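You operate a simulated robot arm through the tools that you are given. There is no shell and no other tool. Be economical: measure what you need, move in short steps, check, and stop when the job is done.

You are at the controls of a simulated robot arm. One attempt, no reset.

## Task
Slip each letter into the file with its heading, and stand both files in their slots of the sorter.

The check looks at the end state, three seconds after you hand in, the way a careful person would. Anything else that was tipped, shoved, dropped, spilled or broken makes it a failure.

## Robot
A 7-joint arm with a two-finger parallel gripper, fixed in place. Base frame: the origin is at the foot of the arm, x ahead of it, y to its left, z up; the work surface is at about z = 0.75. Units: m, rad, N and s.
With the tool pointing down near the work surface it reaches from about 0.3 to 0.68 m from the base axis. Its first joint turns from -1.152 to 1.152 rad. Payload 1.57 kg.
The tool frame sits at the grasp point between the pads (the TCP): z along the fingers, y along the line on which they close. The tips reach 0.03 m beyond it. The gripper opens to 0.11 m. The fingers are 0.024 m wide and 0.012 m thick; the gripper's body (0.048 by 0.112 m) begins 0.078 m behind the TCP.
Orientation is told as [roll, pitch, yaw] about the base's x, y, z axes, in that order, counted from this pose: with the fingers straight down and closing along the base's y, the tool's x points along the base's -x, its y along +y and its z along -z.

## Interface
- The arm moves only by the tool move_arm. Its argument "moves" is a list of rows, each a list of 7 numbers: the opening in per cent of the stroke, from 0 (shut) to 100 (fully open), then the shift along the tool's x, y, z in m, then the turn, a rotation vector about the tool's x, y, z in rad. In form: [[fingers, x, y, z, wx, wy, wz], ...]. A call has 1 to 8 rows; each row is the pose to reach, as a shift and turn from the pose commanded when the call began, along the tool's axes at that moment. Rows are played at 5 a second. More than 0.05 m and 0.15 rad between two rows, or a gripper value outside its range, and nothing of the call is played. A pose out of reach is approached as far as the arm can. The call stops where the force on the tool passes 40 N (or 10 N more than at its start, if that is more) or the arm is blocked; 0.2 s more then pass. Each finger travels about 0.108 m/s and halts on what it meets, pressing with about 35 N; the grip force reading is that of the motor and also rises with nothing between the fingers. The clock runs only during rows and for 0.2 s after the last one: add rows that repeat a pose to give the fingers time. It gives the time, the measured TCP pose, the force on the tool (base axes), the opening and the grip force at its end, in the units of the frame above (readings bear some noise).
- Cameras (640 x 400 px; columns grow to the right, rows downward): "scene" is fixed at [0.1567, -0.3854, 1.4035]; the picture's right is [0.80, -0.61, 0.00], its down [-0.38, -0.50, -0.77] and it looks along [0.47, 0.62, -0.63] (base axes); focal length 358 px, centre (320, 200). "wrist" rides on the gripper at [-0.036, 0, -0.08] in the tool frame; the picture's right is [0.00, -1.00, 0.00], its down [0.97, 0.00, -0.24] and it looks along [0.24, 0.00, 0.97] (tool axes); focal length 218 px, centre (320, 200).
- snapshot(camera): a new picture of that camera. It takes no simulated time.
- probe_pixels(camera, pixels): for up to 12 pixels [column, row] of the newest picture of that camera ("zoom" is the newest enlarged one), the place [x, y, z] in the base frame of the surface seen there, good to about 0.002 m, but the place of the scene camera against the robot may be out by one fixed shift of up to 0.012 m in any direction. It takes no simulated time.
- zoom(camera, box): a new picture of the part [left, top, right, bottom] of that camera's present view, enlarged. It takes no simulated time.
- sign_off(): hands the job in; it is judged then, once.

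Go step by step. Measure first, check grasps and placings, and put right what went wrong. The budget is 80 turns and 34 pictures, counting those below and the enlarged ones. Unless the task says otherwise, let go and move clear before handing in, and close with one line.

The tools are called after "Request:" by a JSON object that holds its "op" and its "data". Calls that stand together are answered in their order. move_arm: Moves the arm, as the interface text tells. Its arguments: {"type":"object","properties":{"moves":{"type":"array"}},"required":["moves"]} The other tools are called the same way: snapshot (camera) takes a picture; probe_pixels (camera, pixels) gives the place of the surface under pixels of a picture; zoom (camera, box) takes an enlarged picture of a part of a camera's view; sign_off () hands the job in.

At the start:

```text
time: 0.0
ee_pos: [0.4227, 0.1989, 1.0655]
tcp_rot: [0.0, 0.0, 0.0]
contact_force: [-0.3, -0.6, -0.5]
grip_width: 0.11
finger_force: 0.0
```

scene: 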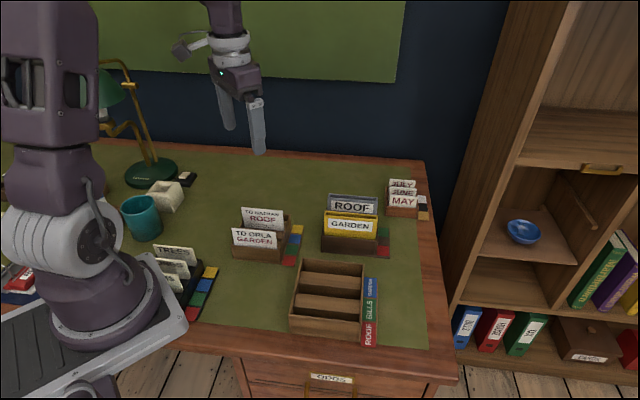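
wrist: 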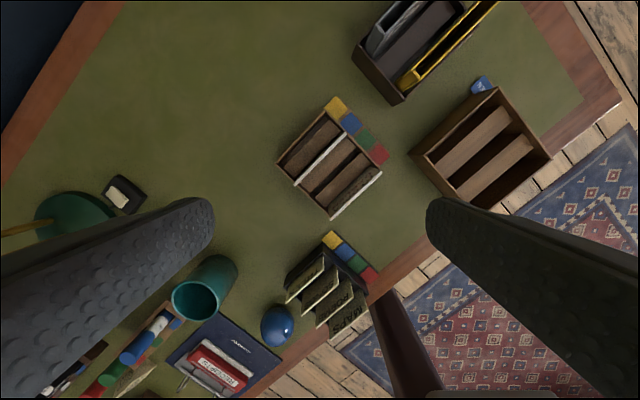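

The scene shows letters "TO NATHAN ROOF" and "TO ORLA GARDEN" near (260,228), the files ROOF and GARDEN near (350,220), and the sorter near (330,295) with a labelled strip. I will zoom in for detail.

Request:
{"op": "zoom", "data": {"camera": "scene", "box": [220, 180, 400, 292]}}

Request:
{"op": "zoom", "data": {"camera": "scene", "box": [270, 250, 400, 350]}}

Request:
{"op": "zoom", "data": {"camera": "wrist", "box": [260, 0, 580, 220]}}

```text
3.56 times, centred on (310, 236) of scene
```

zoom: 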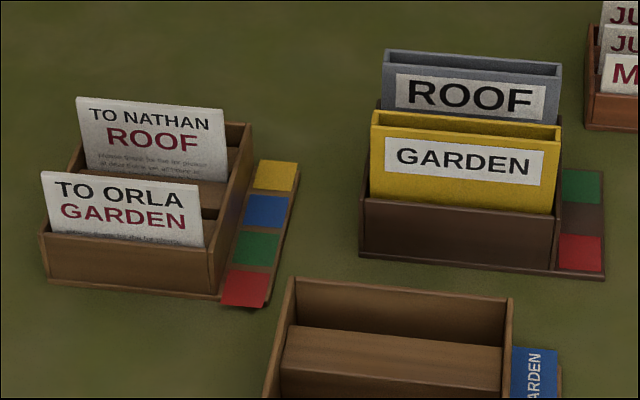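

```text
4.00 times, centred on (335, 300) of scene
```

zoom: 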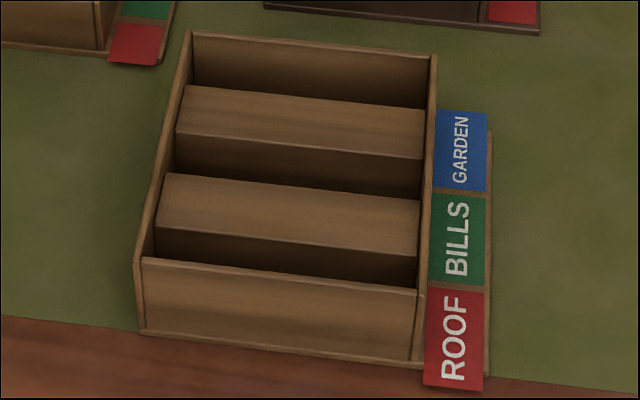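

```text
1.82 times, centred on (420, 110) of wrist
```

zoom: 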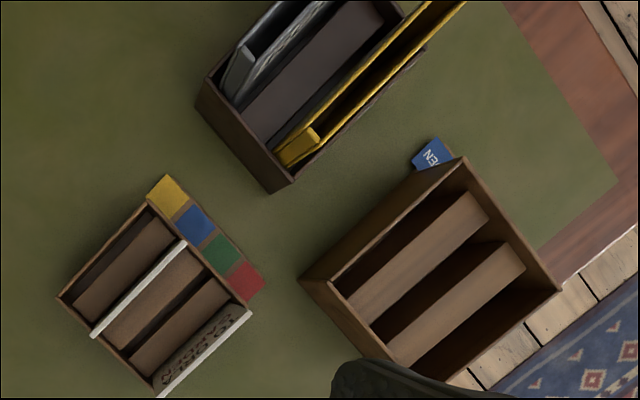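

Zoomed views show each sorter slot labelled (GARDEN far, BILLS middle, ROOF near). I probe key corners via the wrist zoom.

Request:
{"op": "probe_pixels", "data": {"camera": "zoom", "pixels": [[95, 334], [184, 243], [162, 392], [250, 313], [58, 298], [149, 204], [284, 163], [275, 188], [199, 103], [304, 281], [464, 160], [557, 291]]}}

Request:
{"op": "probe_pixels", "data": {"camera": "scene", "pixels": [[242, 209], [282, 214], [233, 230], [276, 234], [325, 212], [376, 216], [328, 196], [377, 199], [302, 261], [364, 265], [290, 316], [359, 331]]}}

```text
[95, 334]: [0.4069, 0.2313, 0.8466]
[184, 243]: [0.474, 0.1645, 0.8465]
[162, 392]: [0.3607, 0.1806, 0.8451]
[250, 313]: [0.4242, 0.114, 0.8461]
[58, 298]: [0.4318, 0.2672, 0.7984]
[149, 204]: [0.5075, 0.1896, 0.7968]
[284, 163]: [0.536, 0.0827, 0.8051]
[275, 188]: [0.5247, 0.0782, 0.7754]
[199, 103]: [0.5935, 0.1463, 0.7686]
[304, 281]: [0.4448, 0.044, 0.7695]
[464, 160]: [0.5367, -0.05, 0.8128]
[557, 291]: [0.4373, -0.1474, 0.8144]
```

```text
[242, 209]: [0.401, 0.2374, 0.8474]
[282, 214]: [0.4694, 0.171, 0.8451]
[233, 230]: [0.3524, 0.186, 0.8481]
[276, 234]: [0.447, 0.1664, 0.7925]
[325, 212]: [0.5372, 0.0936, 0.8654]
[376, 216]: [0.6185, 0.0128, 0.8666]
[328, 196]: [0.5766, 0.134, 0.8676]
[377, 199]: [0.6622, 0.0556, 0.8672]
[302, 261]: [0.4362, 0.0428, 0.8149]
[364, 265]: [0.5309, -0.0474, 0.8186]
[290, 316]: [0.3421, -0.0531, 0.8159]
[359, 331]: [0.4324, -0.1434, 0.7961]
```

The lie of the trays is about 45° in yaw, and the scene camera reads about (-0.005,+0.006) off. I move above the files with the tool turned to -45° to look down on them.

Request:
{"op": "move_arm", "data": {"moves": [[100, -0.0226, -0.0164, 0.0082, 0, 0, 0.098], [100, -0.0453, -0.0328, 0.0164, 0, 0, 0.196], [100, -0.0679, -0.0491, 0.0246, 0, 0, 0.294], [100, -0.0905, -0.0655, 0.0328, 0, 0, 0.393], [100, -0.1131, -0.0819, 0.0409, 0, 0, 0.491], [100, -0.1358, -0.0983, 0.0491, 0, 0, 0.589], [100, -0.1584, -0.1146, 0.0573, 0, 0, 0.687], [100, -0.181, -0.131, 0.0655, 0, 0, 0.785]]}}

Request:
{"op": "snapshot", "data": {"camera": "wrist"}}

```text
time: 1.8
ee_pos: [0.6039, 0.0692, 1.0007]
tcp_rot: [-0.001, 0.001, -0.787]
contact_force: [0.0, 0.3, 0.3]
grip_width: 0.1103
finger_force: 0.0
```

```text
28 pictures are left
```

wrist: 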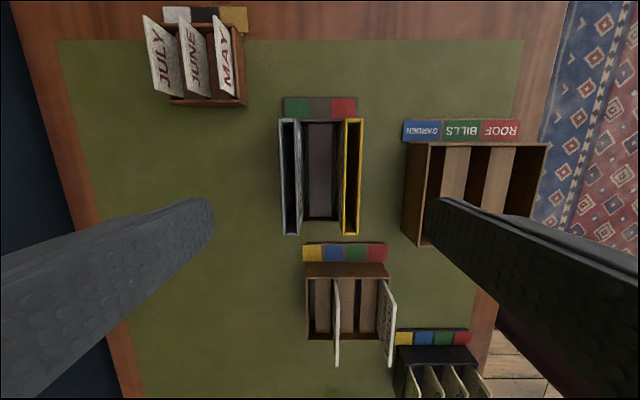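

The tool is aligned with the trays; the open-topped files show at (292,175) and (350,175). I zoom in and probe.

Request:
{"op": "zoom", "data": {"camera": "wrist", "box": [240, 90, 416, 250]}}

Request:
{"op": "zoom", "data": {"camera": "scene", "box": [310, 180, 400, 260]}}

```text
2.50 times, centred on (328, 170) of wrist
```

zoom: 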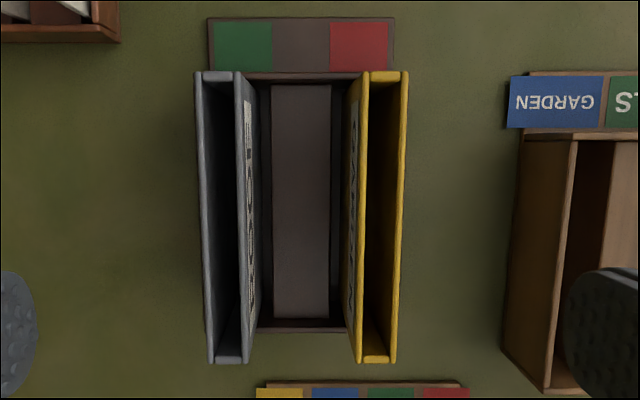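

```text
5.00 times, centred on (355, 220) of scene
```

zoom: 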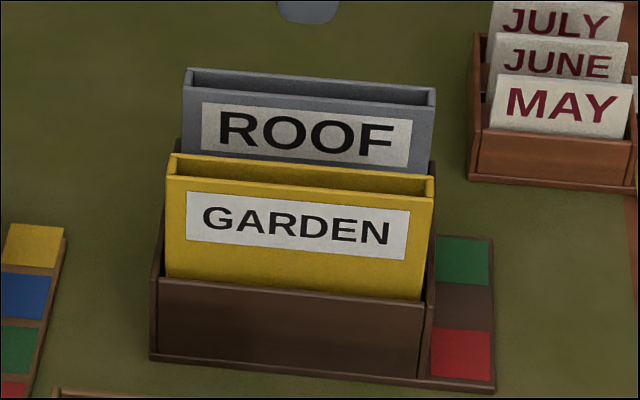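

I probe the rims of both files and their ends in the wrist picture.

Request:
{"op": "probe_pixels", "data": {"camera": "wrist", "pixels": [[281.5, 170], [297.6, 170], [345.5, 170], [361, 170], [280, 119.5], [291, 235], [344, 234], [361.5, 119.5], [355, 170], [289, 170], [290, 119.5], [351, 234]]}}

Request:
{"op": "probe_pixels", "data": {"camera": "wrist", "pixels": [[335, 365], [334, 280], [388, 365], [380, 282], [303, 338], [306, 264], [320, 310], [346, 310], [367, 310], [325, 310], [357, 310], [390, 320]]}}

Request:
{"op": "probe_pixels", "data": {"camera": "wrist", "pixels": [[428, 145], [545, 145], [440, 170], [455, 170], [480, 170], [500, 170], [520, 170], [432, 170], [425, 170], [418, 240], [416, 244], [450, 143]]}}

```text
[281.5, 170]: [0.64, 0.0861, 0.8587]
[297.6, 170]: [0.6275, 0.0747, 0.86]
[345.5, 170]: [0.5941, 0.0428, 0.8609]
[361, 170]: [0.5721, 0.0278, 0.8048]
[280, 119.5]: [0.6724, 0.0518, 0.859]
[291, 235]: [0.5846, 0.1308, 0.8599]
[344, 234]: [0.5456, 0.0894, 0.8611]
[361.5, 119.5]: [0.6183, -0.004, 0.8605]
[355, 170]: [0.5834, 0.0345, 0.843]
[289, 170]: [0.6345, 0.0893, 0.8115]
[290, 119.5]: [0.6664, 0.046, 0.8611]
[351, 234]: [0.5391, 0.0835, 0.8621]
```

```text
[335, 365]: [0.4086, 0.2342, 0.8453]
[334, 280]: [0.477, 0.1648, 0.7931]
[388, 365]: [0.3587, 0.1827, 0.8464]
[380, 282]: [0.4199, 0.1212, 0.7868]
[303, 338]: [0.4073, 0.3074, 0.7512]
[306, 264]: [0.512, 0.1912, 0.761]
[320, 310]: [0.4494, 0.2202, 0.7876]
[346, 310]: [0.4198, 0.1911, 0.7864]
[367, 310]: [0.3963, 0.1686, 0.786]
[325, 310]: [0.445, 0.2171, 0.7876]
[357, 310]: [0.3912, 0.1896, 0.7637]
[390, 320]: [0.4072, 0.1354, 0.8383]
```

```text
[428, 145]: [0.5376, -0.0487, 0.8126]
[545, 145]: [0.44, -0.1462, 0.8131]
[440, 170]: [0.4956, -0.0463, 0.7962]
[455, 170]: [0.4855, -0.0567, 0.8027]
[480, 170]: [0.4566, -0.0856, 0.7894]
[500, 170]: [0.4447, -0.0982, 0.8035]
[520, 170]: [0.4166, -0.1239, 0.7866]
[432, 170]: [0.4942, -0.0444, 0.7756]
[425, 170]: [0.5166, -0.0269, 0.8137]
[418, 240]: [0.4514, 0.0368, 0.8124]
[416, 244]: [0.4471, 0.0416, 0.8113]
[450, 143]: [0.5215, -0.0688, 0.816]
```

Geometry is clear: files at n≈0.505 (grey) and 0.4425 (yellow), letters at n≈0.4525 and 0.381. I move above the GARDEN letter and check the alignment before descending.

Request:
{"op": "move_arm", "data": {"moves": [[80, 0.0346, -0.0157, 0.005, 0, 0, 0], [70, 0.0692, -0.0313, 0.015, 0, 0, 0], [60, 0.1038, -0.047, 0.025, 0, 0, 0], [50, 0.1383, -0.0627, 0.035, 0, 0, 0], [50, 0.1729, -0.0783, 0.045, 0, 0, 0], [50, 0.2075, -0.094, 0.06, 0, 0, 0], [50, 0.2075, -0.094, 0.07, 0, 0, 0], [50, 0.2075, -0.094, 0.07, 0, 0, 0]]}}

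Request:
{"op": "snapshot", "data": {"camera": "wrist"}}

```text
time: 3.6
ee_pos: [0.3896, 0.1485, 0.9292]
tcp_rot: [0.0, 0.002, -0.786]
contact_force: [0.7, 0.6, -0.4]
grip_width: 0.055
finger_force: 0.0
```

```text
25 pictures are left
```

wrist: 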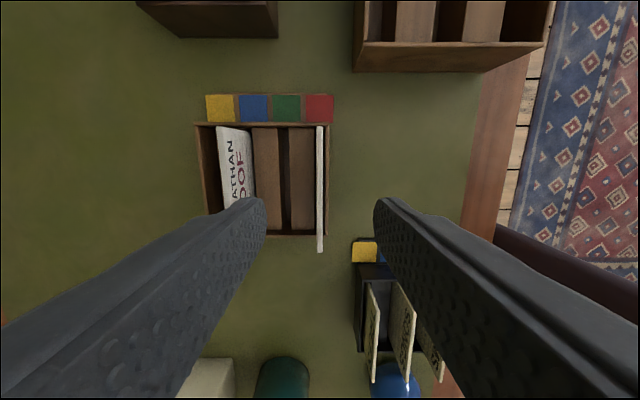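

The letter (columns 317–323) lies centred between the fingers. I probe the neighbouring black tray's letters for finger clearance.

Request:
{"op": "probe_pixels", "data": {"camera": "wrist", "pixels": [[370, 290], [395, 285], [319, 130], [320, 248], [365, 240], [322, 200], [317, 200], [290, 200]]}}

```text
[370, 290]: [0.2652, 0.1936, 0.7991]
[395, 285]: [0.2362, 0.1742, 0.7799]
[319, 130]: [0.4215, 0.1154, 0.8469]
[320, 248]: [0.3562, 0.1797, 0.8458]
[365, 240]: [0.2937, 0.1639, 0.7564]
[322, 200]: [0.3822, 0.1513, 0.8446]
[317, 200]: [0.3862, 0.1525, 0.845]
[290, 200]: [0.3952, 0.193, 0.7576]
```

The letter is centred within about 1 mm and nothing is in the way. I descend so the tips cover ~18 mm of the letter, then close.

Request:
{"op": "move_arm", "data": {"moves": [[50, 0, -0.001, 0.025, 0, 0, 0], [50, 0, -0.001, 0.05, 0, 0, 0], [50, 0, -0.001, 0.0705, 0, 0, 0], [50, 0, -0.001, 0.0705, 0, 0, 0], [0, 0, -0.001, 0.0705, 0, 0, 0], [0, 0, -0.001, 0.0705, 0, 0, 0], [0, 0, -0.001, 0.0705, 0, 0, 0]]}}

```text
time: 5.2
ee_pos: [0.3889, 0.1482, 0.8593]
tcp_rot: [0.0, -0.001, -0.786]
contact_force: [-0.1, -0.2, 0.5]
grip_width: 0.0039
finger_force: 23.9
```

Width 0.004 indicates the letter is held. I lift straight up 0.13 m and check.

Request:
{"op": "move_arm", "data": {"moves": [[0, 0, 0, -0.02, 0, 0, 0], [0, 0, 0, -0.05, 0, 0, 0], [0, 0, 0, -0.08, 0, 0, 0], [0, 0, 0, -0.11, 0, 0, 0], [0, 0, 0, -0.135, 0, 0, 0]]}}

Request:
{"op": "zoom", "data": {"camera": "scene", "box": [180, 100, 420, 260]}}

```text
time: 6.4
ee_pos: [0.3886, 0.1491, 0.9954]
tcp_rot: [0.001, 0.0, -0.785]
contact_force: [0.1, 0.1, 0.5]
grip_width: 0.0036
finger_force: 24.7
```

```text
2.50 times, centred on (300, 180) of scene
```

zoom: 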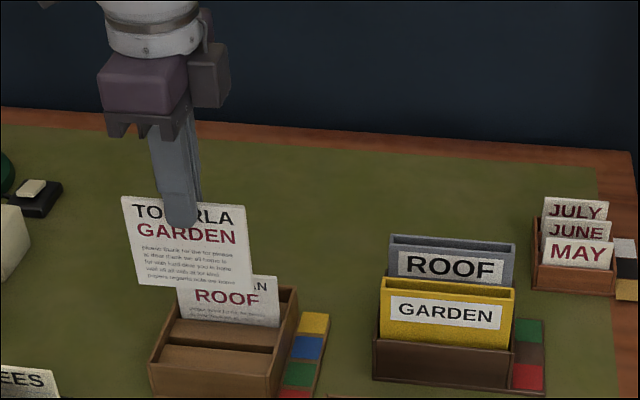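

The letter hangs straight. I carry it over the GARDEN file, still high.

Request:
{"op": "move_arm", "data": {"moves": [[0, -0.035, 0.0104, 0, 0, 0, 0], [0, -0.07, 0.0208, 0, 0, 0, 0], [0, -0.1045, 0.0312, 0, 0, 0, 0], [0, -0.139, 0.0416, 0, 0, 0, 0], [0, -0.174, 0.052, 0, 0, 0, 0], [0, -0.209, 0.0625, 0, 0, 0, 0], [0, -0.209, 0.0625, 0, 0, 0, 0]]}}

Request:
{"op": "snapshot", "data": {"camera": "wrist"}}

```text
time: 8.0
ee_pos: [0.5835, 0.0439, 0.9945]
tcp_rot: [0.0, 0.0, -0.785]
contact_force: [-0.1, -1.0, -0.2]
grip_width: 0.0033
finger_force: 24.4
```

```text
23 pictures are left
```

wrist: 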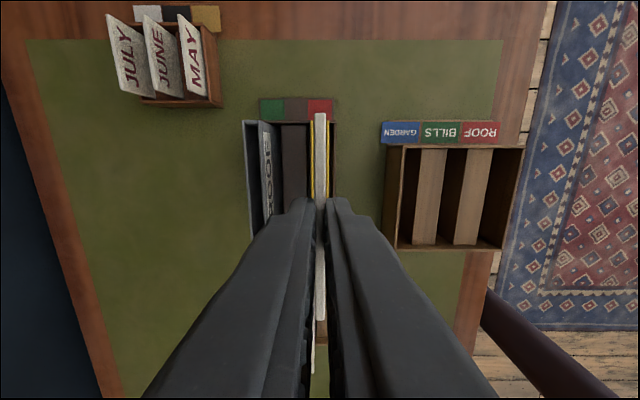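

The letter (columns 314–327) sits between the yellow rims (310–331). I zoom and probe for precision.

Request:
{"op": "zoom", "data": {"camera": "wrist", "box": [280, 90, 360, 140]}}

Request:
{"op": "probe_pixels", "data": {"camera": "wrist", "pixels": [[311, 150], [331, 150], [313, 150], [329.5, 150], [330, 123], [321, 114], [314, 370], [320, 320]]}}

```text
8.00 times, centred on (320, 115) of wrist
```

zoom: 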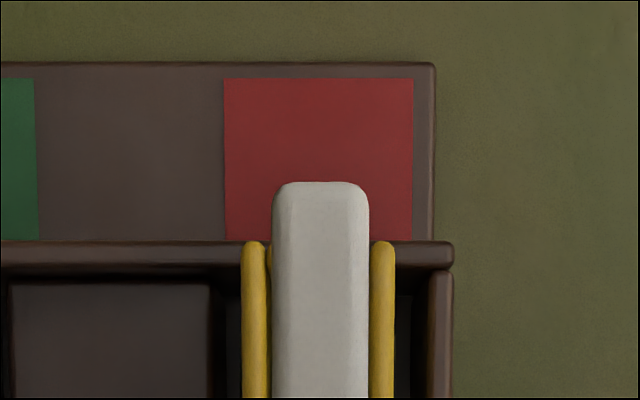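

```text
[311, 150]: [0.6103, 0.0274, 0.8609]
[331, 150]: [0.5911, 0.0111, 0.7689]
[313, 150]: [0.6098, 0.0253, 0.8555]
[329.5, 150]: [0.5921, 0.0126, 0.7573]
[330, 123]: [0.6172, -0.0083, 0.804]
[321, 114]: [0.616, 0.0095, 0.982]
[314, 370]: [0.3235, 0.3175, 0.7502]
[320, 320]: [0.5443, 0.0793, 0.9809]
```

The letter is centred in the file's opening to within 1 mm. I lower it until the tips are just above the rim (TCP z≈0.895).

Request:
{"op": "move_arm", "data": {"moves": [[0, -0.001, 0, 0.02, 0, 0, 0], [0, -0.001, 0, 0.035, 0, 0, 0], [0, -0.001, 0, 0.05, 0, 0, 0], [0, -0.001, 0, 0.065, 0, 0, 0], [0, -0.001, 0, 0.08, 0, 0, 0], [0, -0.001, 0, 0.09, 0, 0, 0], [0, -0.001, 0, 0.099, 0, 0, 0], [0, -0.001, 0, 0.099, 0, 0, 0]]}}

Request:
{"op": "zoom", "data": {"camera": "scene", "box": [300, 150, 412, 270]}}

```text
time: 9.8
ee_pos: [0.5815, 0.0438, 0.895]
tcp_rot: [0.001, 0.001, -0.786]
contact_force: [-0.4, -0.2, 1.2]
grip_width: 0.0035
finger_force: 24.3
```

```text
3.33 times, centred on (356, 210) of scene
```

zoom: 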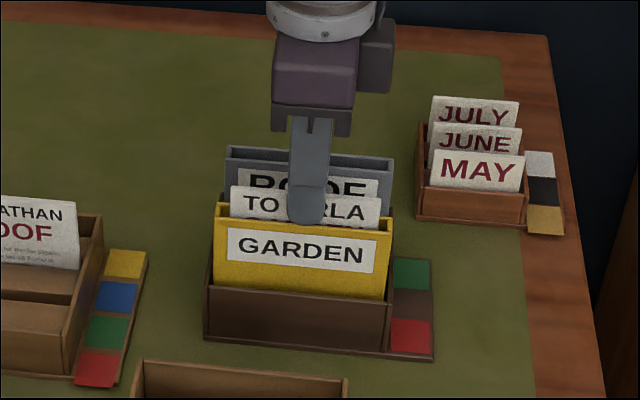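

The letter is inside the yellow file. I release, then rise.

Request:
{"op": "move_arm", "data": {"moves": [[35, 0, 0, 0, 0, 0, 0], [35, 0, 0, 0, 0, 0, 0], [35, 0, 0, 0, 0, 0, 0], [35, 0, 0, -0.04, 0, 0, 0], [35, 0, 0, -0.08, 0, 0, 0], [50, 0, 0, -0.1, 0, 0, 0]]}}

Request:
{"op": "zoom", "data": {"camera": "scene", "box": [300, 150, 412, 270]}}

```text
time: 11.2
ee_pos: [0.5809, 0.0424, 0.9964]
tcp_rot: [-0.001, 0.001, -0.786]
contact_force: [0.3, -0.4, -0.4]
grip_width: 0.0551
finger_force: 0.1
```

```text
3.33 times, centred on (356, 210) of scene
```

zoom: 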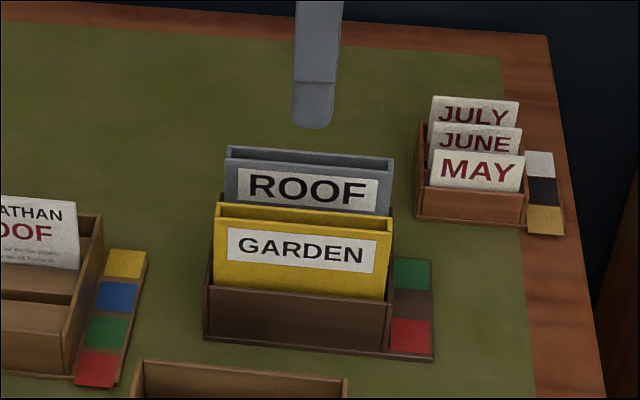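

The letter dropped fully in. Now I go above the ROOF letter (u≈0.171, n≈0.4525).

Request:
{"op": "move_arm", "data": {"moves": [[50, 0.035, 0.002, 0, 0, 0, 0], [50, 0.07, 0.004, 0, 0, 0, 0], [50, 0.105, 0.006, 0.015, 0, 0, 0], [50, 0.14, 0.008, 0.03, 0, 0, 0], [50, 0.175, 0.009, 0.045, 0, 0, 0], [50, 0.2104, 0.0095, 0.065, 0, 0, 0], [50, 0.2104, 0.0095, 0.065, 0, 0, 0]]}}

Request:
{"op": "snapshot", "data": {"camera": "wrist"}}

```text
time: 12.8
ee_pos: [0.4413, 0.199, 0.9311]
tcp_rot: [0.001, -0.001, -0.785]
contact_force: [0.2, 0.0, -0.4]
grip_width: 0.0551
finger_force: 0.0
```

```text
19 pictures are left
```

wrist: 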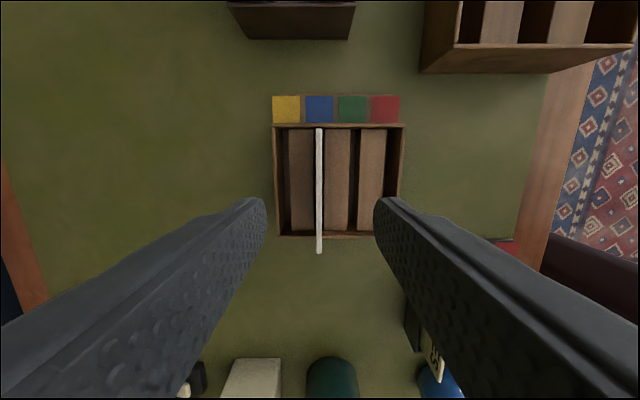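

The letter is at columns 316–323, centred. I descend and grip as before.

Request:
{"op": "move_arm", "data": {"moves": [[50, 0, 0, 0.025, 0, 0, 0], [50, 0, 0, 0.05, 0, 0, 0], [50, 0, 0, 0.072, 0, 0, 0], [50, 0, 0, 0.072, 0, 0, 0], [0, 0, 0, 0.072, 0, 0, 0], [0, 0, 0, 0.072, 0, 0, 0], [0, 0, 0, 0.072, 0, 0, 0]]}}

Request:
{"op": "move_arm", "data": {"moves": [[0, 0, 0, -0.02, 0, 0, 0], [0, 0, 0, -0.05, 0, 0, 0], [0, 0, 0, -0.08, 0, 0, 0], [0, 0, 0, -0.11, 0, 0, 0], [0, 0, 0, -0.135, 0, 0, 0]]}}

```text
time: 14.4
ee_pos: [0.4405, 0.1982, 0.8583]
tcp_rot: [0.001, 0.0, -0.783]
contact_force: [-0.2, 0.2, 0.5]
grip_width: 0.0036
finger_force: 24.2
```

```text
time: 15.6
ee_pos: [0.4394, 0.1997, 0.9957]
tcp_rot: [0.001, -0.001, -0.787]
contact_force: [-0.4, 0.2, 0.7]
grip_width: 0.0035
finger_force: 24.4
```

The ROOF letter is held (width 0.0035). I carry it above the grey file.

Request:
{"op": "move_arm", "data": {"moves": [[0, -0.035, 0.009, 0, 0, 0, 0], [0, -0.07, 0.018, 0, 0, 0, 0], [0, -0.105, 0.027, 0, 0, 0, 0], [0, -0.14, 0.036, 0, 0, 0, 0], [0, -0.175, 0.045, 0, 0, 0, 0], [0, -0.2105, 0.053, 0, 0, 0, 0], [0, -0.2105, 0.053, 0, 0, 0, 0]]}}

Request:
{"op": "zoom", "data": {"camera": "wrist", "box": [280, 90, 360, 140]}}

Request:
{"op": "snapshot", "data": {"camera": "scene"}}

```text
time: 17.2
ee_pos: [0.6268, 0.0867, 0.9939]
tcp_rot: [0.001, -0.002, -0.786]
contact_force: [0.2, 1.3, -0.6]
grip_width: 0.0032
finger_force: 24.1
```

```text
8.00 times, centred on (320, 115) of wrist
```

zoom: 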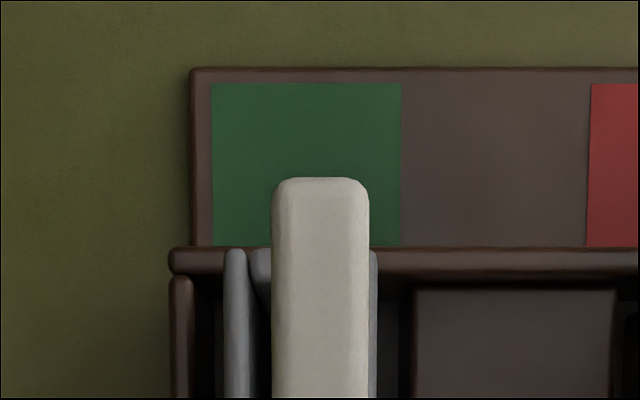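

```text
17 pictures are left
```

scene: 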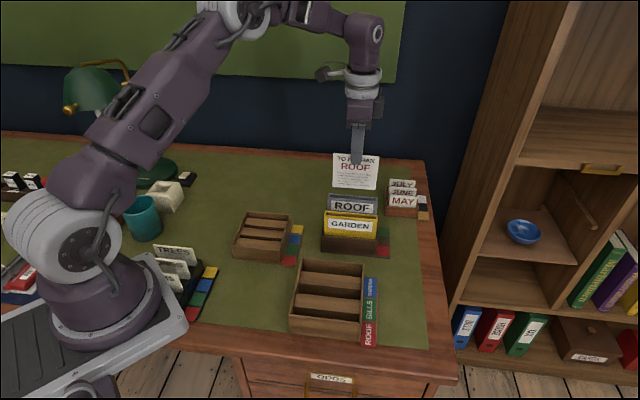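

The grey rims (zoom 224–378) are centred about 2.4 mm to the +y side of the letter. I correct for it and lower.

Request:
{"op": "move_arm", "data": {"moves": [[0, -0.0005, 0.0024, 0.01, 0, 0, 0], [0, -0.0005, 0.0024, 0.03, 0, 0, 0], [0, -0.0005, 0.0024, 0.045, 0, 0, 0], [0, -0.0005, 0.0024, 0.06, 0, 0, 0], [0, -0.0005, 0.0024, 0.075, 0, 0, 0], [0, -0.0005, 0.0024, 0.09, 0, 0, 0], [0, -0.0005, 0.0024, 0.099, 0, 0, 0], [0, -0.0005, 0.0024, 0.099, 0, 0, 0]]}}

Request:
{"op": "zoom", "data": {"camera": "scene", "box": [300, 150, 412, 270]}}

```text
time: 19.0
ee_pos: [0.6286, 0.0901, 0.8936]
tcp_rot: [-0.001, 0.001, -0.784]
contact_force: [0.1, 0.7, -0.4]
grip_width: 0.0035
finger_force: 24.5
```

```text
3.33 times, centred on (356, 210) of scene
```

zoom: 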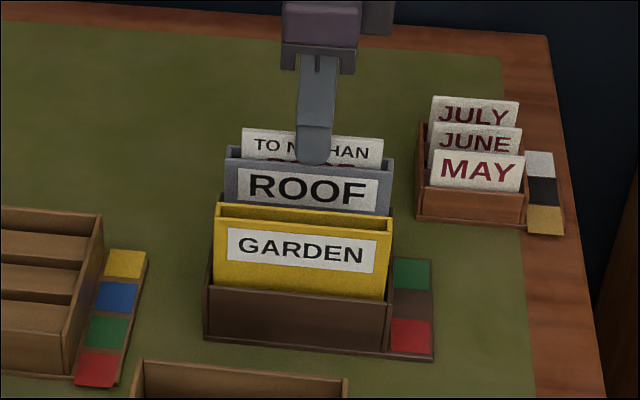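

The letter is in the grey file with no contact force. I release, rise, and look from above.

Request:
{"op": "move_arm", "data": {"moves": [[35, 0, 0, 0, 0, 0, 0], [35, 0, 0, 0, 0, 0, 0], [35, 0, 0, 0, 0, 0, 0], [35, 0, 0, -0.04, 0, 0, 0], [35, 0, 0, -0.08, 0, 0, 0], [50, 0, 0, -0.1, 0, 0, 0]]}}

Request:
{"op": "snapshot", "data": {"camera": "wrist"}}

```text
time: 20.4
ee_pos: [0.6285, 0.0881, 0.9953]
tcp_rot: [0.001, 0.002, -0.784]
contact_force: [0.2, -0.8, -0.3]
grip_width: 0.0549
finger_force: 0.1
```

```text
15 pictures are left
```

wrist: 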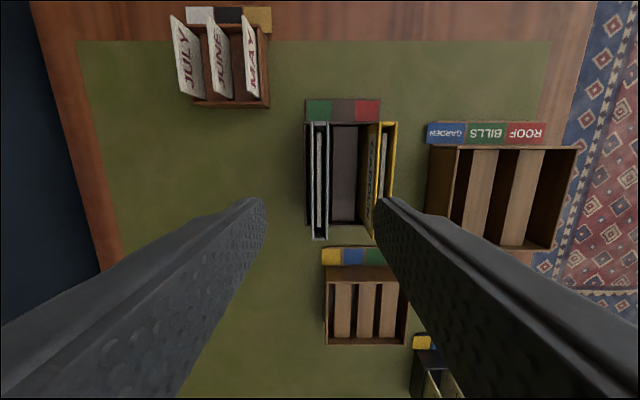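

Both letters lie inside their files (white lines at (320,180) and (382,180)). Next I move over the sorter for an exact look at its slots.

Request:
{"op": "move_arm", "data": {"moves": [[60, 0.005, -0.038, 0, 0, 0, 0], [70, 0.01, -0.077, 0, 0, 0, 0], [80, 0.016, -0.115, 0, 0, 0, 0], [90, 0.021, -0.154, 0, 0, 0, 0], [100, 0.026, -0.192, 0, 0, 0, 0], [100, 0.0315, -0.2305, 0, 0, 0, 0], [100, 0.0315, -0.2305, 0, 0, 0, 0]]}}

Request:
{"op": "zoom", "data": {"camera": "wrist", "box": [240, 100, 400, 260]}}

```text
time: 22.0
ee_pos: [0.4433, -0.0505, 0.994]
tcp_rot: [-0.001, 0.001, -0.786]
contact_force: [-0.7, -0.2, -0.4]
grip_width: 0.1099
finger_force: 0.1
```

```text
2.50 times, centred on (320, 180) of wrist
```

zoom: 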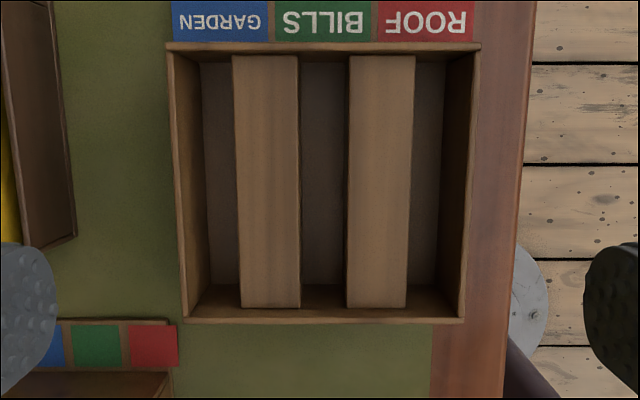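

Slots are visible: GARDEN at zoom columns 182–236, BILLS 300–348, ROOF 411–465. I probe the edges.

Request:
{"op": "probe_pixels", "data": {"camera": "zoom", "pixels": [[179, 180], [184, 180], [240, 180], [295, 180], [352, 180], [408, 180], [463, 180], [468, 180], [222, 180], [425, 180], [325, 47], [325, 320]]}}

Request:
{"op": "probe_pixels", "data": {"camera": "zoom", "pixels": [[177, 100], [182, 250], [236, 100], [242, 250], [415, 100], [406, 250], [474, 100], [465, 250], [222, 65], [225, 280], [210, 150], [437, 150]]}}

```text
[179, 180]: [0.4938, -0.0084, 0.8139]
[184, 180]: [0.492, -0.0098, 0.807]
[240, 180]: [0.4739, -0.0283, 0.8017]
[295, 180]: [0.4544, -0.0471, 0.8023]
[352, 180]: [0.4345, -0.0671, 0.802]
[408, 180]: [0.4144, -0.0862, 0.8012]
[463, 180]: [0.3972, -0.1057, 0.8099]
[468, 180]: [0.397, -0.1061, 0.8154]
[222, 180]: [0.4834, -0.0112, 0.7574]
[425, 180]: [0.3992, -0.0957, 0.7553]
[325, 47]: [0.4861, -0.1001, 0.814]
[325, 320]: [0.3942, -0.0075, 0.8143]
```

```text
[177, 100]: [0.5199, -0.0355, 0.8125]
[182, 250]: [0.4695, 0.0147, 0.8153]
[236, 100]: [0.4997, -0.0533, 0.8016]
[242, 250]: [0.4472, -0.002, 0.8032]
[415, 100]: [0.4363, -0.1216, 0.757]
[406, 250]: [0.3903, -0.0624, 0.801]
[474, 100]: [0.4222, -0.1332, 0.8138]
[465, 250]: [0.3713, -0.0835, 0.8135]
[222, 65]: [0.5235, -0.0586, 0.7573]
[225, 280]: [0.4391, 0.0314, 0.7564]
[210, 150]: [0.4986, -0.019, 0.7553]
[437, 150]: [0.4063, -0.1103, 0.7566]
```

GARDEN slot: n 0.316–0.340 (centre 0.328); ROOF slot: 0.207–0.231 (centre 0.219); centre u≈0.349. Now over the yellow file to grasp it.

Request:
{"op": "move_arm", "data": {"moves": [[90, -0.006, 0.033, 0, 0, 0, 0], [75, -0.012, 0.066, 0, 0, 0, 0], [60, -0.018, 0.099, 0, 0, 0, 0], [45, -0.024, 0.132, 0.01, 0, 0, 0], [40, -0.0305, 0.1656, 0.03, 0, 0, 0], [40, -0.0305, 0.1656, 0.06, 0, 0, 0], [40, -0.0305, 0.1656, 0.06, 0, 0, 0]]}}

Request:
{"op": "snapshot", "data": {"camera": "wrist"}}

```text
time: 23.6
ee_pos: [0.5834, 0.0429, 0.9335]
tcp_rot: [0.0, 0.001, -0.787]
contact_force: [0.2, 0.5, 0.7]
grip_width: 0.044
finger_force: 0.0
```

```text
13 pictures are left
```

wrist: 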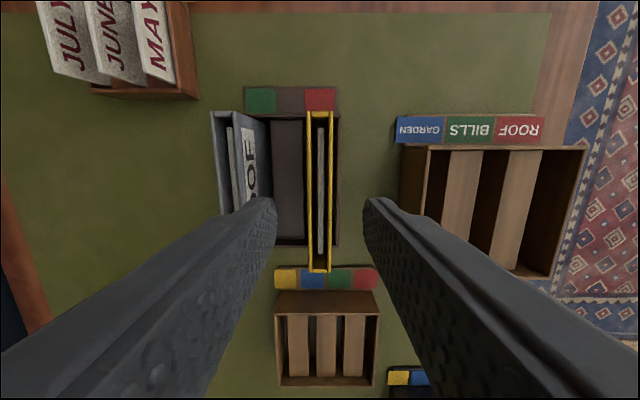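

The yellow file (columns 306–333) is centred between the fingers. I probe its ends for the along-file position.

Request:
{"op": "probe_pixels", "data": {"camera": "wrist", "pixels": [[320, 112], [320, 271], [308, 180], [331, 180], [320, 113], [320, 270], [320, 180], [235, 250], [338, 120], [338, 243], [324, 115], [309, 250]]}}

```text
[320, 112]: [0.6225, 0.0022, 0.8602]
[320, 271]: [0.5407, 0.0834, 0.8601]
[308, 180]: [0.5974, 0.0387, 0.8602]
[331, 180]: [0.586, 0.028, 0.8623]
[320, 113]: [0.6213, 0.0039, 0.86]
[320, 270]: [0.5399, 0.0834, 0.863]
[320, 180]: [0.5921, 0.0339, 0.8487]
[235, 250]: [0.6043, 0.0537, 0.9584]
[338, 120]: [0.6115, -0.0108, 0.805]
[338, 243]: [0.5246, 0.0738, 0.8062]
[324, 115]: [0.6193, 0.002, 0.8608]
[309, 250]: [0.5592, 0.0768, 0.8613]
```

File centre is at u=0.381, n=0.442, matching the tool. I descend to TCP z≈0.855 and close.

Request:
{"op": "move_arm", "data": {"moves": [[40, 0, 0, 0.025, 0, 0, 0], [40, 0, 0, 0.05, 0, 0, 0], [40, 0, 0, 0.07, 0, 0, 0], [40, 0, 0, 0.078, 0, 0, 0], [40, 0, 0, 0.078, 0, 0, 0], [0, 0, 0, 0.078, 0, 0, 0], [0, 0, 0, 0.078, 0, 0, 0], [0, 0, 0, 0.078, 0, 0, 0]]}}

```text
time: 25.4
ee_pos: [0.583, 0.0414, 0.8569]
tcp_rot: [0.0, 0.001, -0.785]
contact_force: [-0.5, -0.3, -0.3]
grip_width: 0.0174
finger_force: 32.4
```

The file is gripped (width 0.0174). I lift it straight up 0.10 m.

Request:
{"op": "move_arm", "data": {"moves": [[0, 0, 0, -0.01, 0, 0, 0], [0, 0, 0, -0.025, 0, 0, 0], [0, 0, 0, -0.045, 0, 0, 0], [0, 0, 0, -0.065, 0, 0, 0], [0, 0, 0, -0.085, 0, 0, 0], [0, 0, 0, -0.1, 0, 0, 0], [0, 0, 0, -0.1, 0, 0, 0]]}}

Request:
{"op": "zoom", "data": {"camera": "scene", "box": [260, 120, 440, 270]}}

```text
time: 27.0
ee_pos: [0.5827, 0.0434, 0.9567]
tcp_rot: [-0.001, 0.0, -0.786]
contact_force: [0.3, 0.7, -0.3]
grip_width: 0.0175
finger_force: 32.4
```

```text
2.67 times, centred on (350, 195) of scene
```

zoom: 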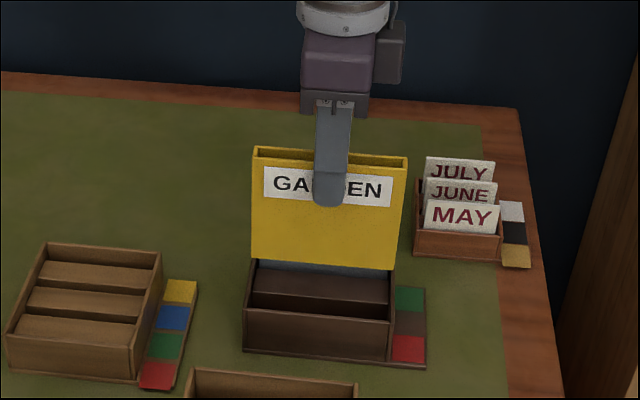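

The file hangs straight. I carry it over the GARDEN slot.

Request:
{"op": "move_arm", "data": {"moves": [[0, 0.005, -0.019, 0, 0, 0, 0], [0, 0.011, -0.038, 0, 0, 0, 0], [0, 0.016, -0.057, 0, 0, 0, 0], [0, 0.021, -0.076, 0, 0, 0, 0], [0, 0.026, -0.095, 0, 0, 0, 0], [0, 0.0317, -0.1144, 0, 0, 0, 0], [0, 0.0317, -0.1144, 0, 0, 0, 0], [0, 0.0317, -0.1144, 0, 0, 0, 0]]}}

Request:
{"op": "snapshot", "data": {"camera": "wrist"}}

```text
time: 28.8
ee_pos: [0.4796, -0.0149, 0.9572]
tcp_rot: [-0.001, -0.001, -0.786]
contact_force: [-0.3, 0.4, -1.0]
grip_width: 0.0173
finger_force: 32.9
```

```text
11 pictures are left
```

wrist: 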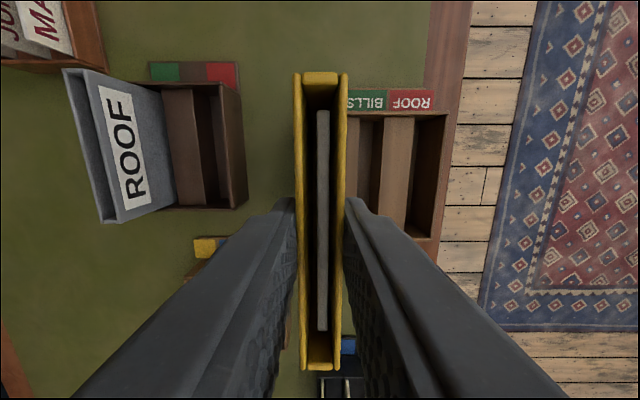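

Measured position n=0.3286, u=0.3497 is within a millimetre of target. I lower the file into the slot.

Request:
{"op": "move_arm", "data": {"moves": [[0, 0, -0.0004, 0.02, 0, 0, 0], [0, 0, -0.0004, 0.035, 0, 0, 0], [0, 0, -0.0004, 0.05, 0, 0, 0], [0, 0, -0.0004, 0.065, 0, 0, 0], [0, 0, -0.0004, 0.08, 0, 0, 0], [0, 0, -0.0004, 0.09, 0, 0, 0], [0, 0, -0.0004, 0.097, 0, 0, 0], [0, 0, -0.0004, 0.097, 0, 0, 0]]}}

Request:
{"op": "zoom", "data": {"camera": "scene", "box": [260, 190, 420, 350]}}

```text
time: 30.6
ee_pos: [0.4793, -0.0146, 0.8596]
tcp_rot: [-0.002, -0.001, -0.786]
contact_force: [0.9, 1.3, -0.4]
grip_width: 0.0175
finger_force: 32.3
```

```text
2.50 times, centred on (340, 270) of scene
```

zoom: 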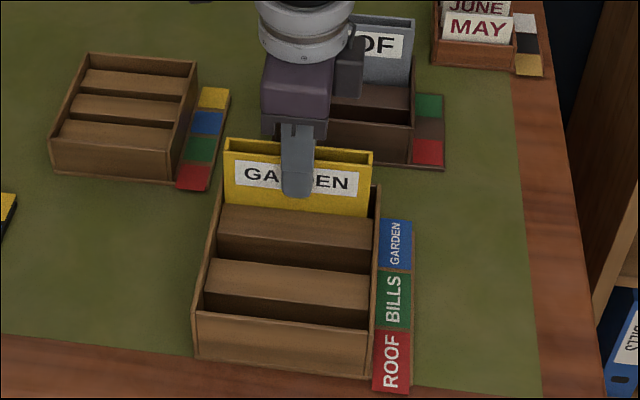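

The file is down in the GARDEN slot without contact. I lower 2 mm more, release gently and rise.

Request:
{"op": "move_arm", "data": {"moves": [[0, 0, 0, 0.002, 0, 0, 0], [0, 0, 0, 0.002, 0, 0, 0], [40, 0, 0, 0.002, 0, 0, 0], [40, 0, 0, 0.002, 0, 0, 0], [40, 0, 0, 0.002, 0, 0, 0], [40, 0, 0, -0.03, 0, 0, 0], [40, 0, 0, -0.07, 0, 0, 0], [40, 0, 0, -0.1, 0, 0, 0]]}}

Request:
{"op": "snapshot", "data": {"camera": "wrist"}}

```text
time: 32.4
ee_pos: [0.4777, -0.0143, 0.9594]
tcp_rot: [0.001, 0.001, -0.784]
contact_force: [-0.1, 0.1, 0.0]
grip_width: 0.044
finger_force: 0.0
```

```text
9 pictures are left
```

wrist: 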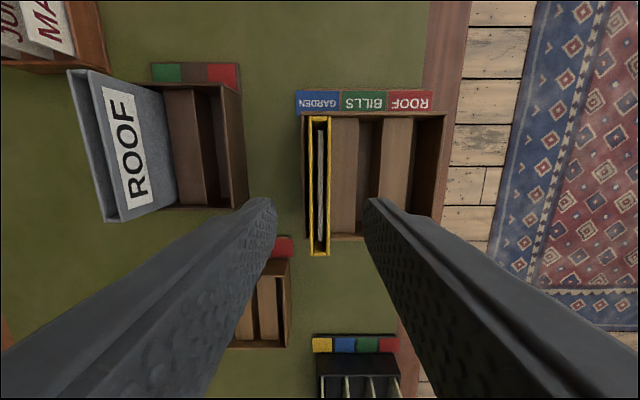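

The GARDEN file is seated with its letter. Next, over the grey ROOF file.

Request:
{"op": "move_arm", "data": {"moves": [[40, -0.006, 0.036, 0, 0, 0, 0], [40, -0.012, 0.072, 0, 0, 0, 0], [40, -0.018, 0.108, 0, 0, 0, 0], [40, -0.024, 0.144, 0, 0, 0, 0], [40, -0.031, 0.1787, 0.01, 0, 0, 0], [40, -0.031, 0.1787, 0.022, 0, 0, 0], [40, -0.031, 0.1787, 0.022, 0, 0, 0]]}}

Request:
{"op": "snapshot", "data": {"camera": "wrist"}}

```text
time: 34.0
ee_pos: [0.6261, 0.0895, 0.9375]
tcp_rot: [0.001, -0.001, -0.786]
contact_force: [-0.8, 0.2, -0.5]
grip_width: 0.0439
finger_force: 0.0
```

```text
8 pictures are left
```

wrist: 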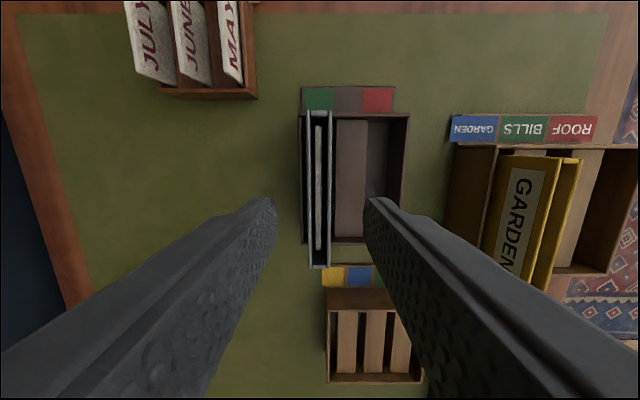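

The grey file spans columns 305–331, roughly centred. I probe its edges.

Request:
{"op": "probe_pixels", "data": {"camera": "wrist", "pixels": [[318, 111.5], [319, 267], [307, 180], [329, 180], [306.5, 140], [330, 140], [309, 240], [328, 240]]}}

```text
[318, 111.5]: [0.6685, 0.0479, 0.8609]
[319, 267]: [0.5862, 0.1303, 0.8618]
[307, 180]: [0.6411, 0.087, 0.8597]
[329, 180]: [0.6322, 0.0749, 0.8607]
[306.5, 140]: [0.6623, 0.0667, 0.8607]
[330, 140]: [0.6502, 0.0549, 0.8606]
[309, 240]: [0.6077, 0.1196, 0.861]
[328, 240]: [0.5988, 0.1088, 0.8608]
```

The file centre is at n=0.507, u=0.3806. I nudge 0.8 mm, descend and grip.

Request:
{"op": "move_arm", "data": {"moves": [[40, 0, 0.0008, 0.025, 0, 0, 0], [40, 0, 0.0008, 0.05, 0, 0, 0], [40, 0, 0.0008, 0.07, 0, 0, 0], [40, 0, 0.0008, 0.0805, 0, 0, 0], [40, 0, 0.0008, 0.0805, 0, 0, 0], [0, 0, 0.0008, 0.0805, 0, 0, 0], [0, 0, 0.0008, 0.0805, 0, 0, 0], [0, 0, 0.0008, 0.0805, 0, 0, 0]]}}

Request:
{"op": "move_arm", "data": {"moves": [[0, 0, 0, -0.01, 0, 0, 0], [0, 0, 0, -0.025, 0, 0, 0], [0, 0, 0, -0.045, 0, 0, 0], [0, 0, 0, -0.07, 0, 0, 0], [0, 0, 0, -0.1, 0, 0, 0], [0, 0, 0, -0.13, 0, 0, 0], [0, 0, 0, -0.14, 0, 0, 0]]}}

```text
time: 35.8
ee_pos: [0.628, 0.0899, 0.8566]
tcp_rot: [0.001, -0.001, -0.784]
contact_force: [-0.3, -0.9, -0.2]
grip_width: 0.0171
finger_force: 32.3
```

```text
time: 37.4
ee_pos: [0.6287, 0.091, 0.9987]
tcp_rot: [0.0, 0.001, -0.786]
contact_force: [0.5, -0.2, 0.1]
grip_width: 0.0173
finger_force: 32.2
```

The ROOF file is held, its bottom at z≈0.896 and so clear of the GARDEN file's top (0.861). I carry it over the ROOF slot.

Request:
{"op": "move_arm", "data": {"moves": [[0, 0.004, -0.04, 0, 0, 0, 0], [0, 0.009, -0.082, 0, 0, 0, 0], [0, 0.013, -0.124, 0, 0, 0, 0], [0, 0.018, -0.166, 0, 0, 0, 0], [0, 0.022, -0.208, 0, 0, 0, 0], [0, 0.027, -0.25, 0, 0, 0, 0], [0, 0.031, -0.288, 0, 0, 0, 0], [0, 0.031, -0.288, 0, 0, 0, 0]]}}

Request:
{"op": "zoom", "data": {"camera": "scene", "box": [240, 170, 440, 350]}}

```text
time: 39.2
ee_pos: [0.4017, -0.0917, 0.996]
tcp_rot: [0.0, 0.0, -0.785]
contact_force: [0.5, -1.0, -1.4]
grip_width: 0.0175
finger_force: 32.4
```

```text
2.22 times, centred on (340, 260) of scene
```

zoom: 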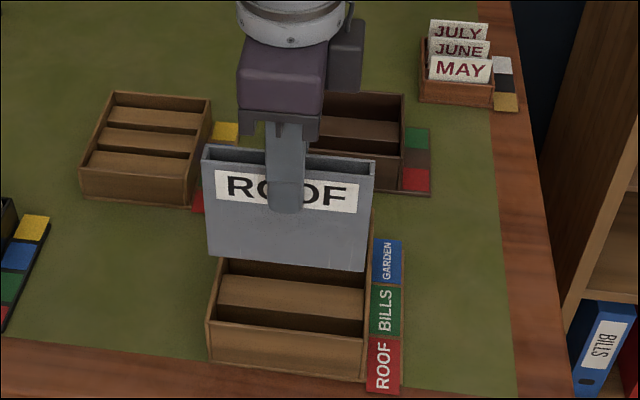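

Position n=0.2192, u=0.3489 matches the ROOF slot. I lower the file.

Request:
{"op": "move_arm", "data": {"moves": [[0, 0, 0, 0.03, 0, 0, 0], [0, 0, 0, 0.055, 0, 0, 0], [0, 0, 0, 0.075, 0, 0, 0], [0, 0, 0, 0.09, 0, 0, 0], [0, 0, 0, 0.105, 0, 0, 0], [0, 0, 0, 0.12, 0, 0, 0], [0, 0, 0, 0.13, 0, 0, 0], [0, 0, 0, 0.137, 0, 0, 0]]}}

Request:
{"op": "zoom", "data": {"camera": "scene", "box": [260, 190, 420, 350]}}

```text
time: 41.0
ee_pos: [0.402, -0.0918, 0.8594]
tcp_rot: [-0.001, -0.001, -0.786]
contact_force: [0.0, 0.2, -0.6]
grip_width: 0.0176
finger_force: 31.9
```

```text
2.50 times, centred on (340, 270) of scene
```

zoom: 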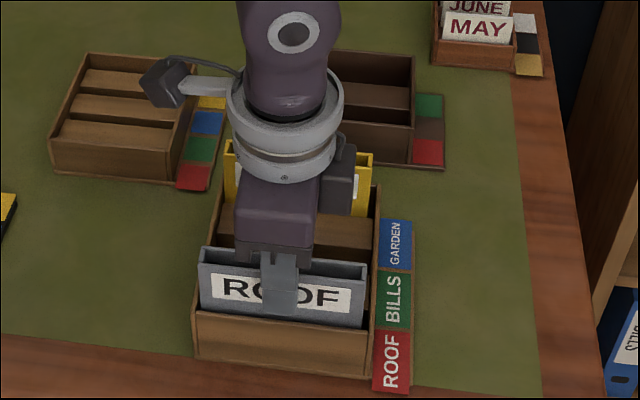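

The ROOF file sits in its slot behind the front wall. I lower 2 mm, release, and rise.

Request:
{"op": "move_arm", "data": {"moves": [[0, 0, 0, 0.002, 0, 0, 0], [0, 0, 0, 0.002, 0, 0, 0], [40, 0, 0, 0.002, 0, 0, 0], [40, 0, 0, 0.002, 0, 0, 0], [40, 0, 0, 0.002, 0, 0, 0], [40, 0, 0, -0.04, 0, 0, 0], [40, 0, 0, -0.085, 0, 0, 0], [40, 0, 0, -0.13, 0, 0, 0]]}}

Request:
{"op": "move_arm", "data": {"moves": [[40, 0, 0.03, -0.02, 0, 0, 0], [40, 0, 0.07, -0.03, 0, 0, 0], [40, 0, 0.11, -0.03, 0, 0, 0], [40, 0, 0.15, -0.03, 0, 0, 0], [40, 0, 0.15, -0.03, 0, 0, 0]]}}

Request:
{"op": "zoom", "data": {"camera": "scene", "box": [220, 170, 440, 350]}}

Request:
{"op": "snapshot", "data": {"camera": "wrist"}}

```text
time: 42.8
ee_pos: [0.4021, -0.092, 0.9902]
tcp_rot: [0.0, 0.001, -0.787]
contact_force: [0.9, 0.7, 0.7]
grip_width: 0.0436
finger_force: 0.0
```

```text
time: 44.0
ee_pos: [0.5083, 0.0149, 1.0197]
tcp_rot: [0.0, 0.0, -0.785]
contact_force: [-0.1, 0.3, 0.1]
grip_width: 0.0441
finger_force: 0.1
```

```text
2.22 times, centred on (330, 260) of scene
```

zoom: 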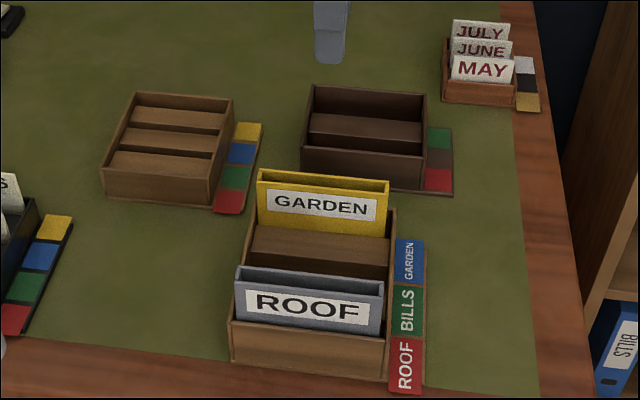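

```text
4 pictures are left
```

wrist: 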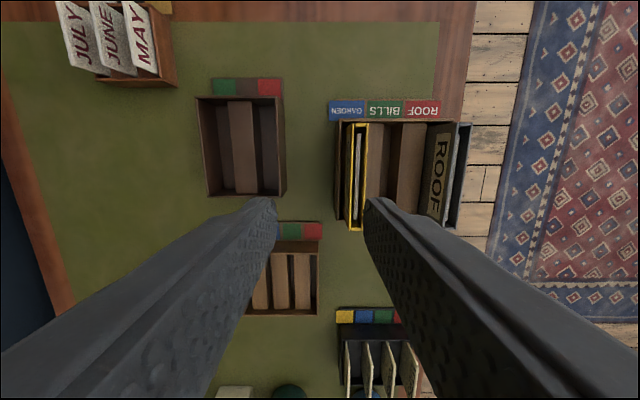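

Both files stand upright in their labelled slots, with the letters inside; the trays are undisturbed and the arm is clear. I hand in.

Request:
{"op": "sign_off", "data": {}}

```text
The job is handed in.
```

I put each letter in the file with its heading and stood both files upright in their labelled slots. The last pictures show nothing else disturbed. I let go and moved the arm clear before handing in.
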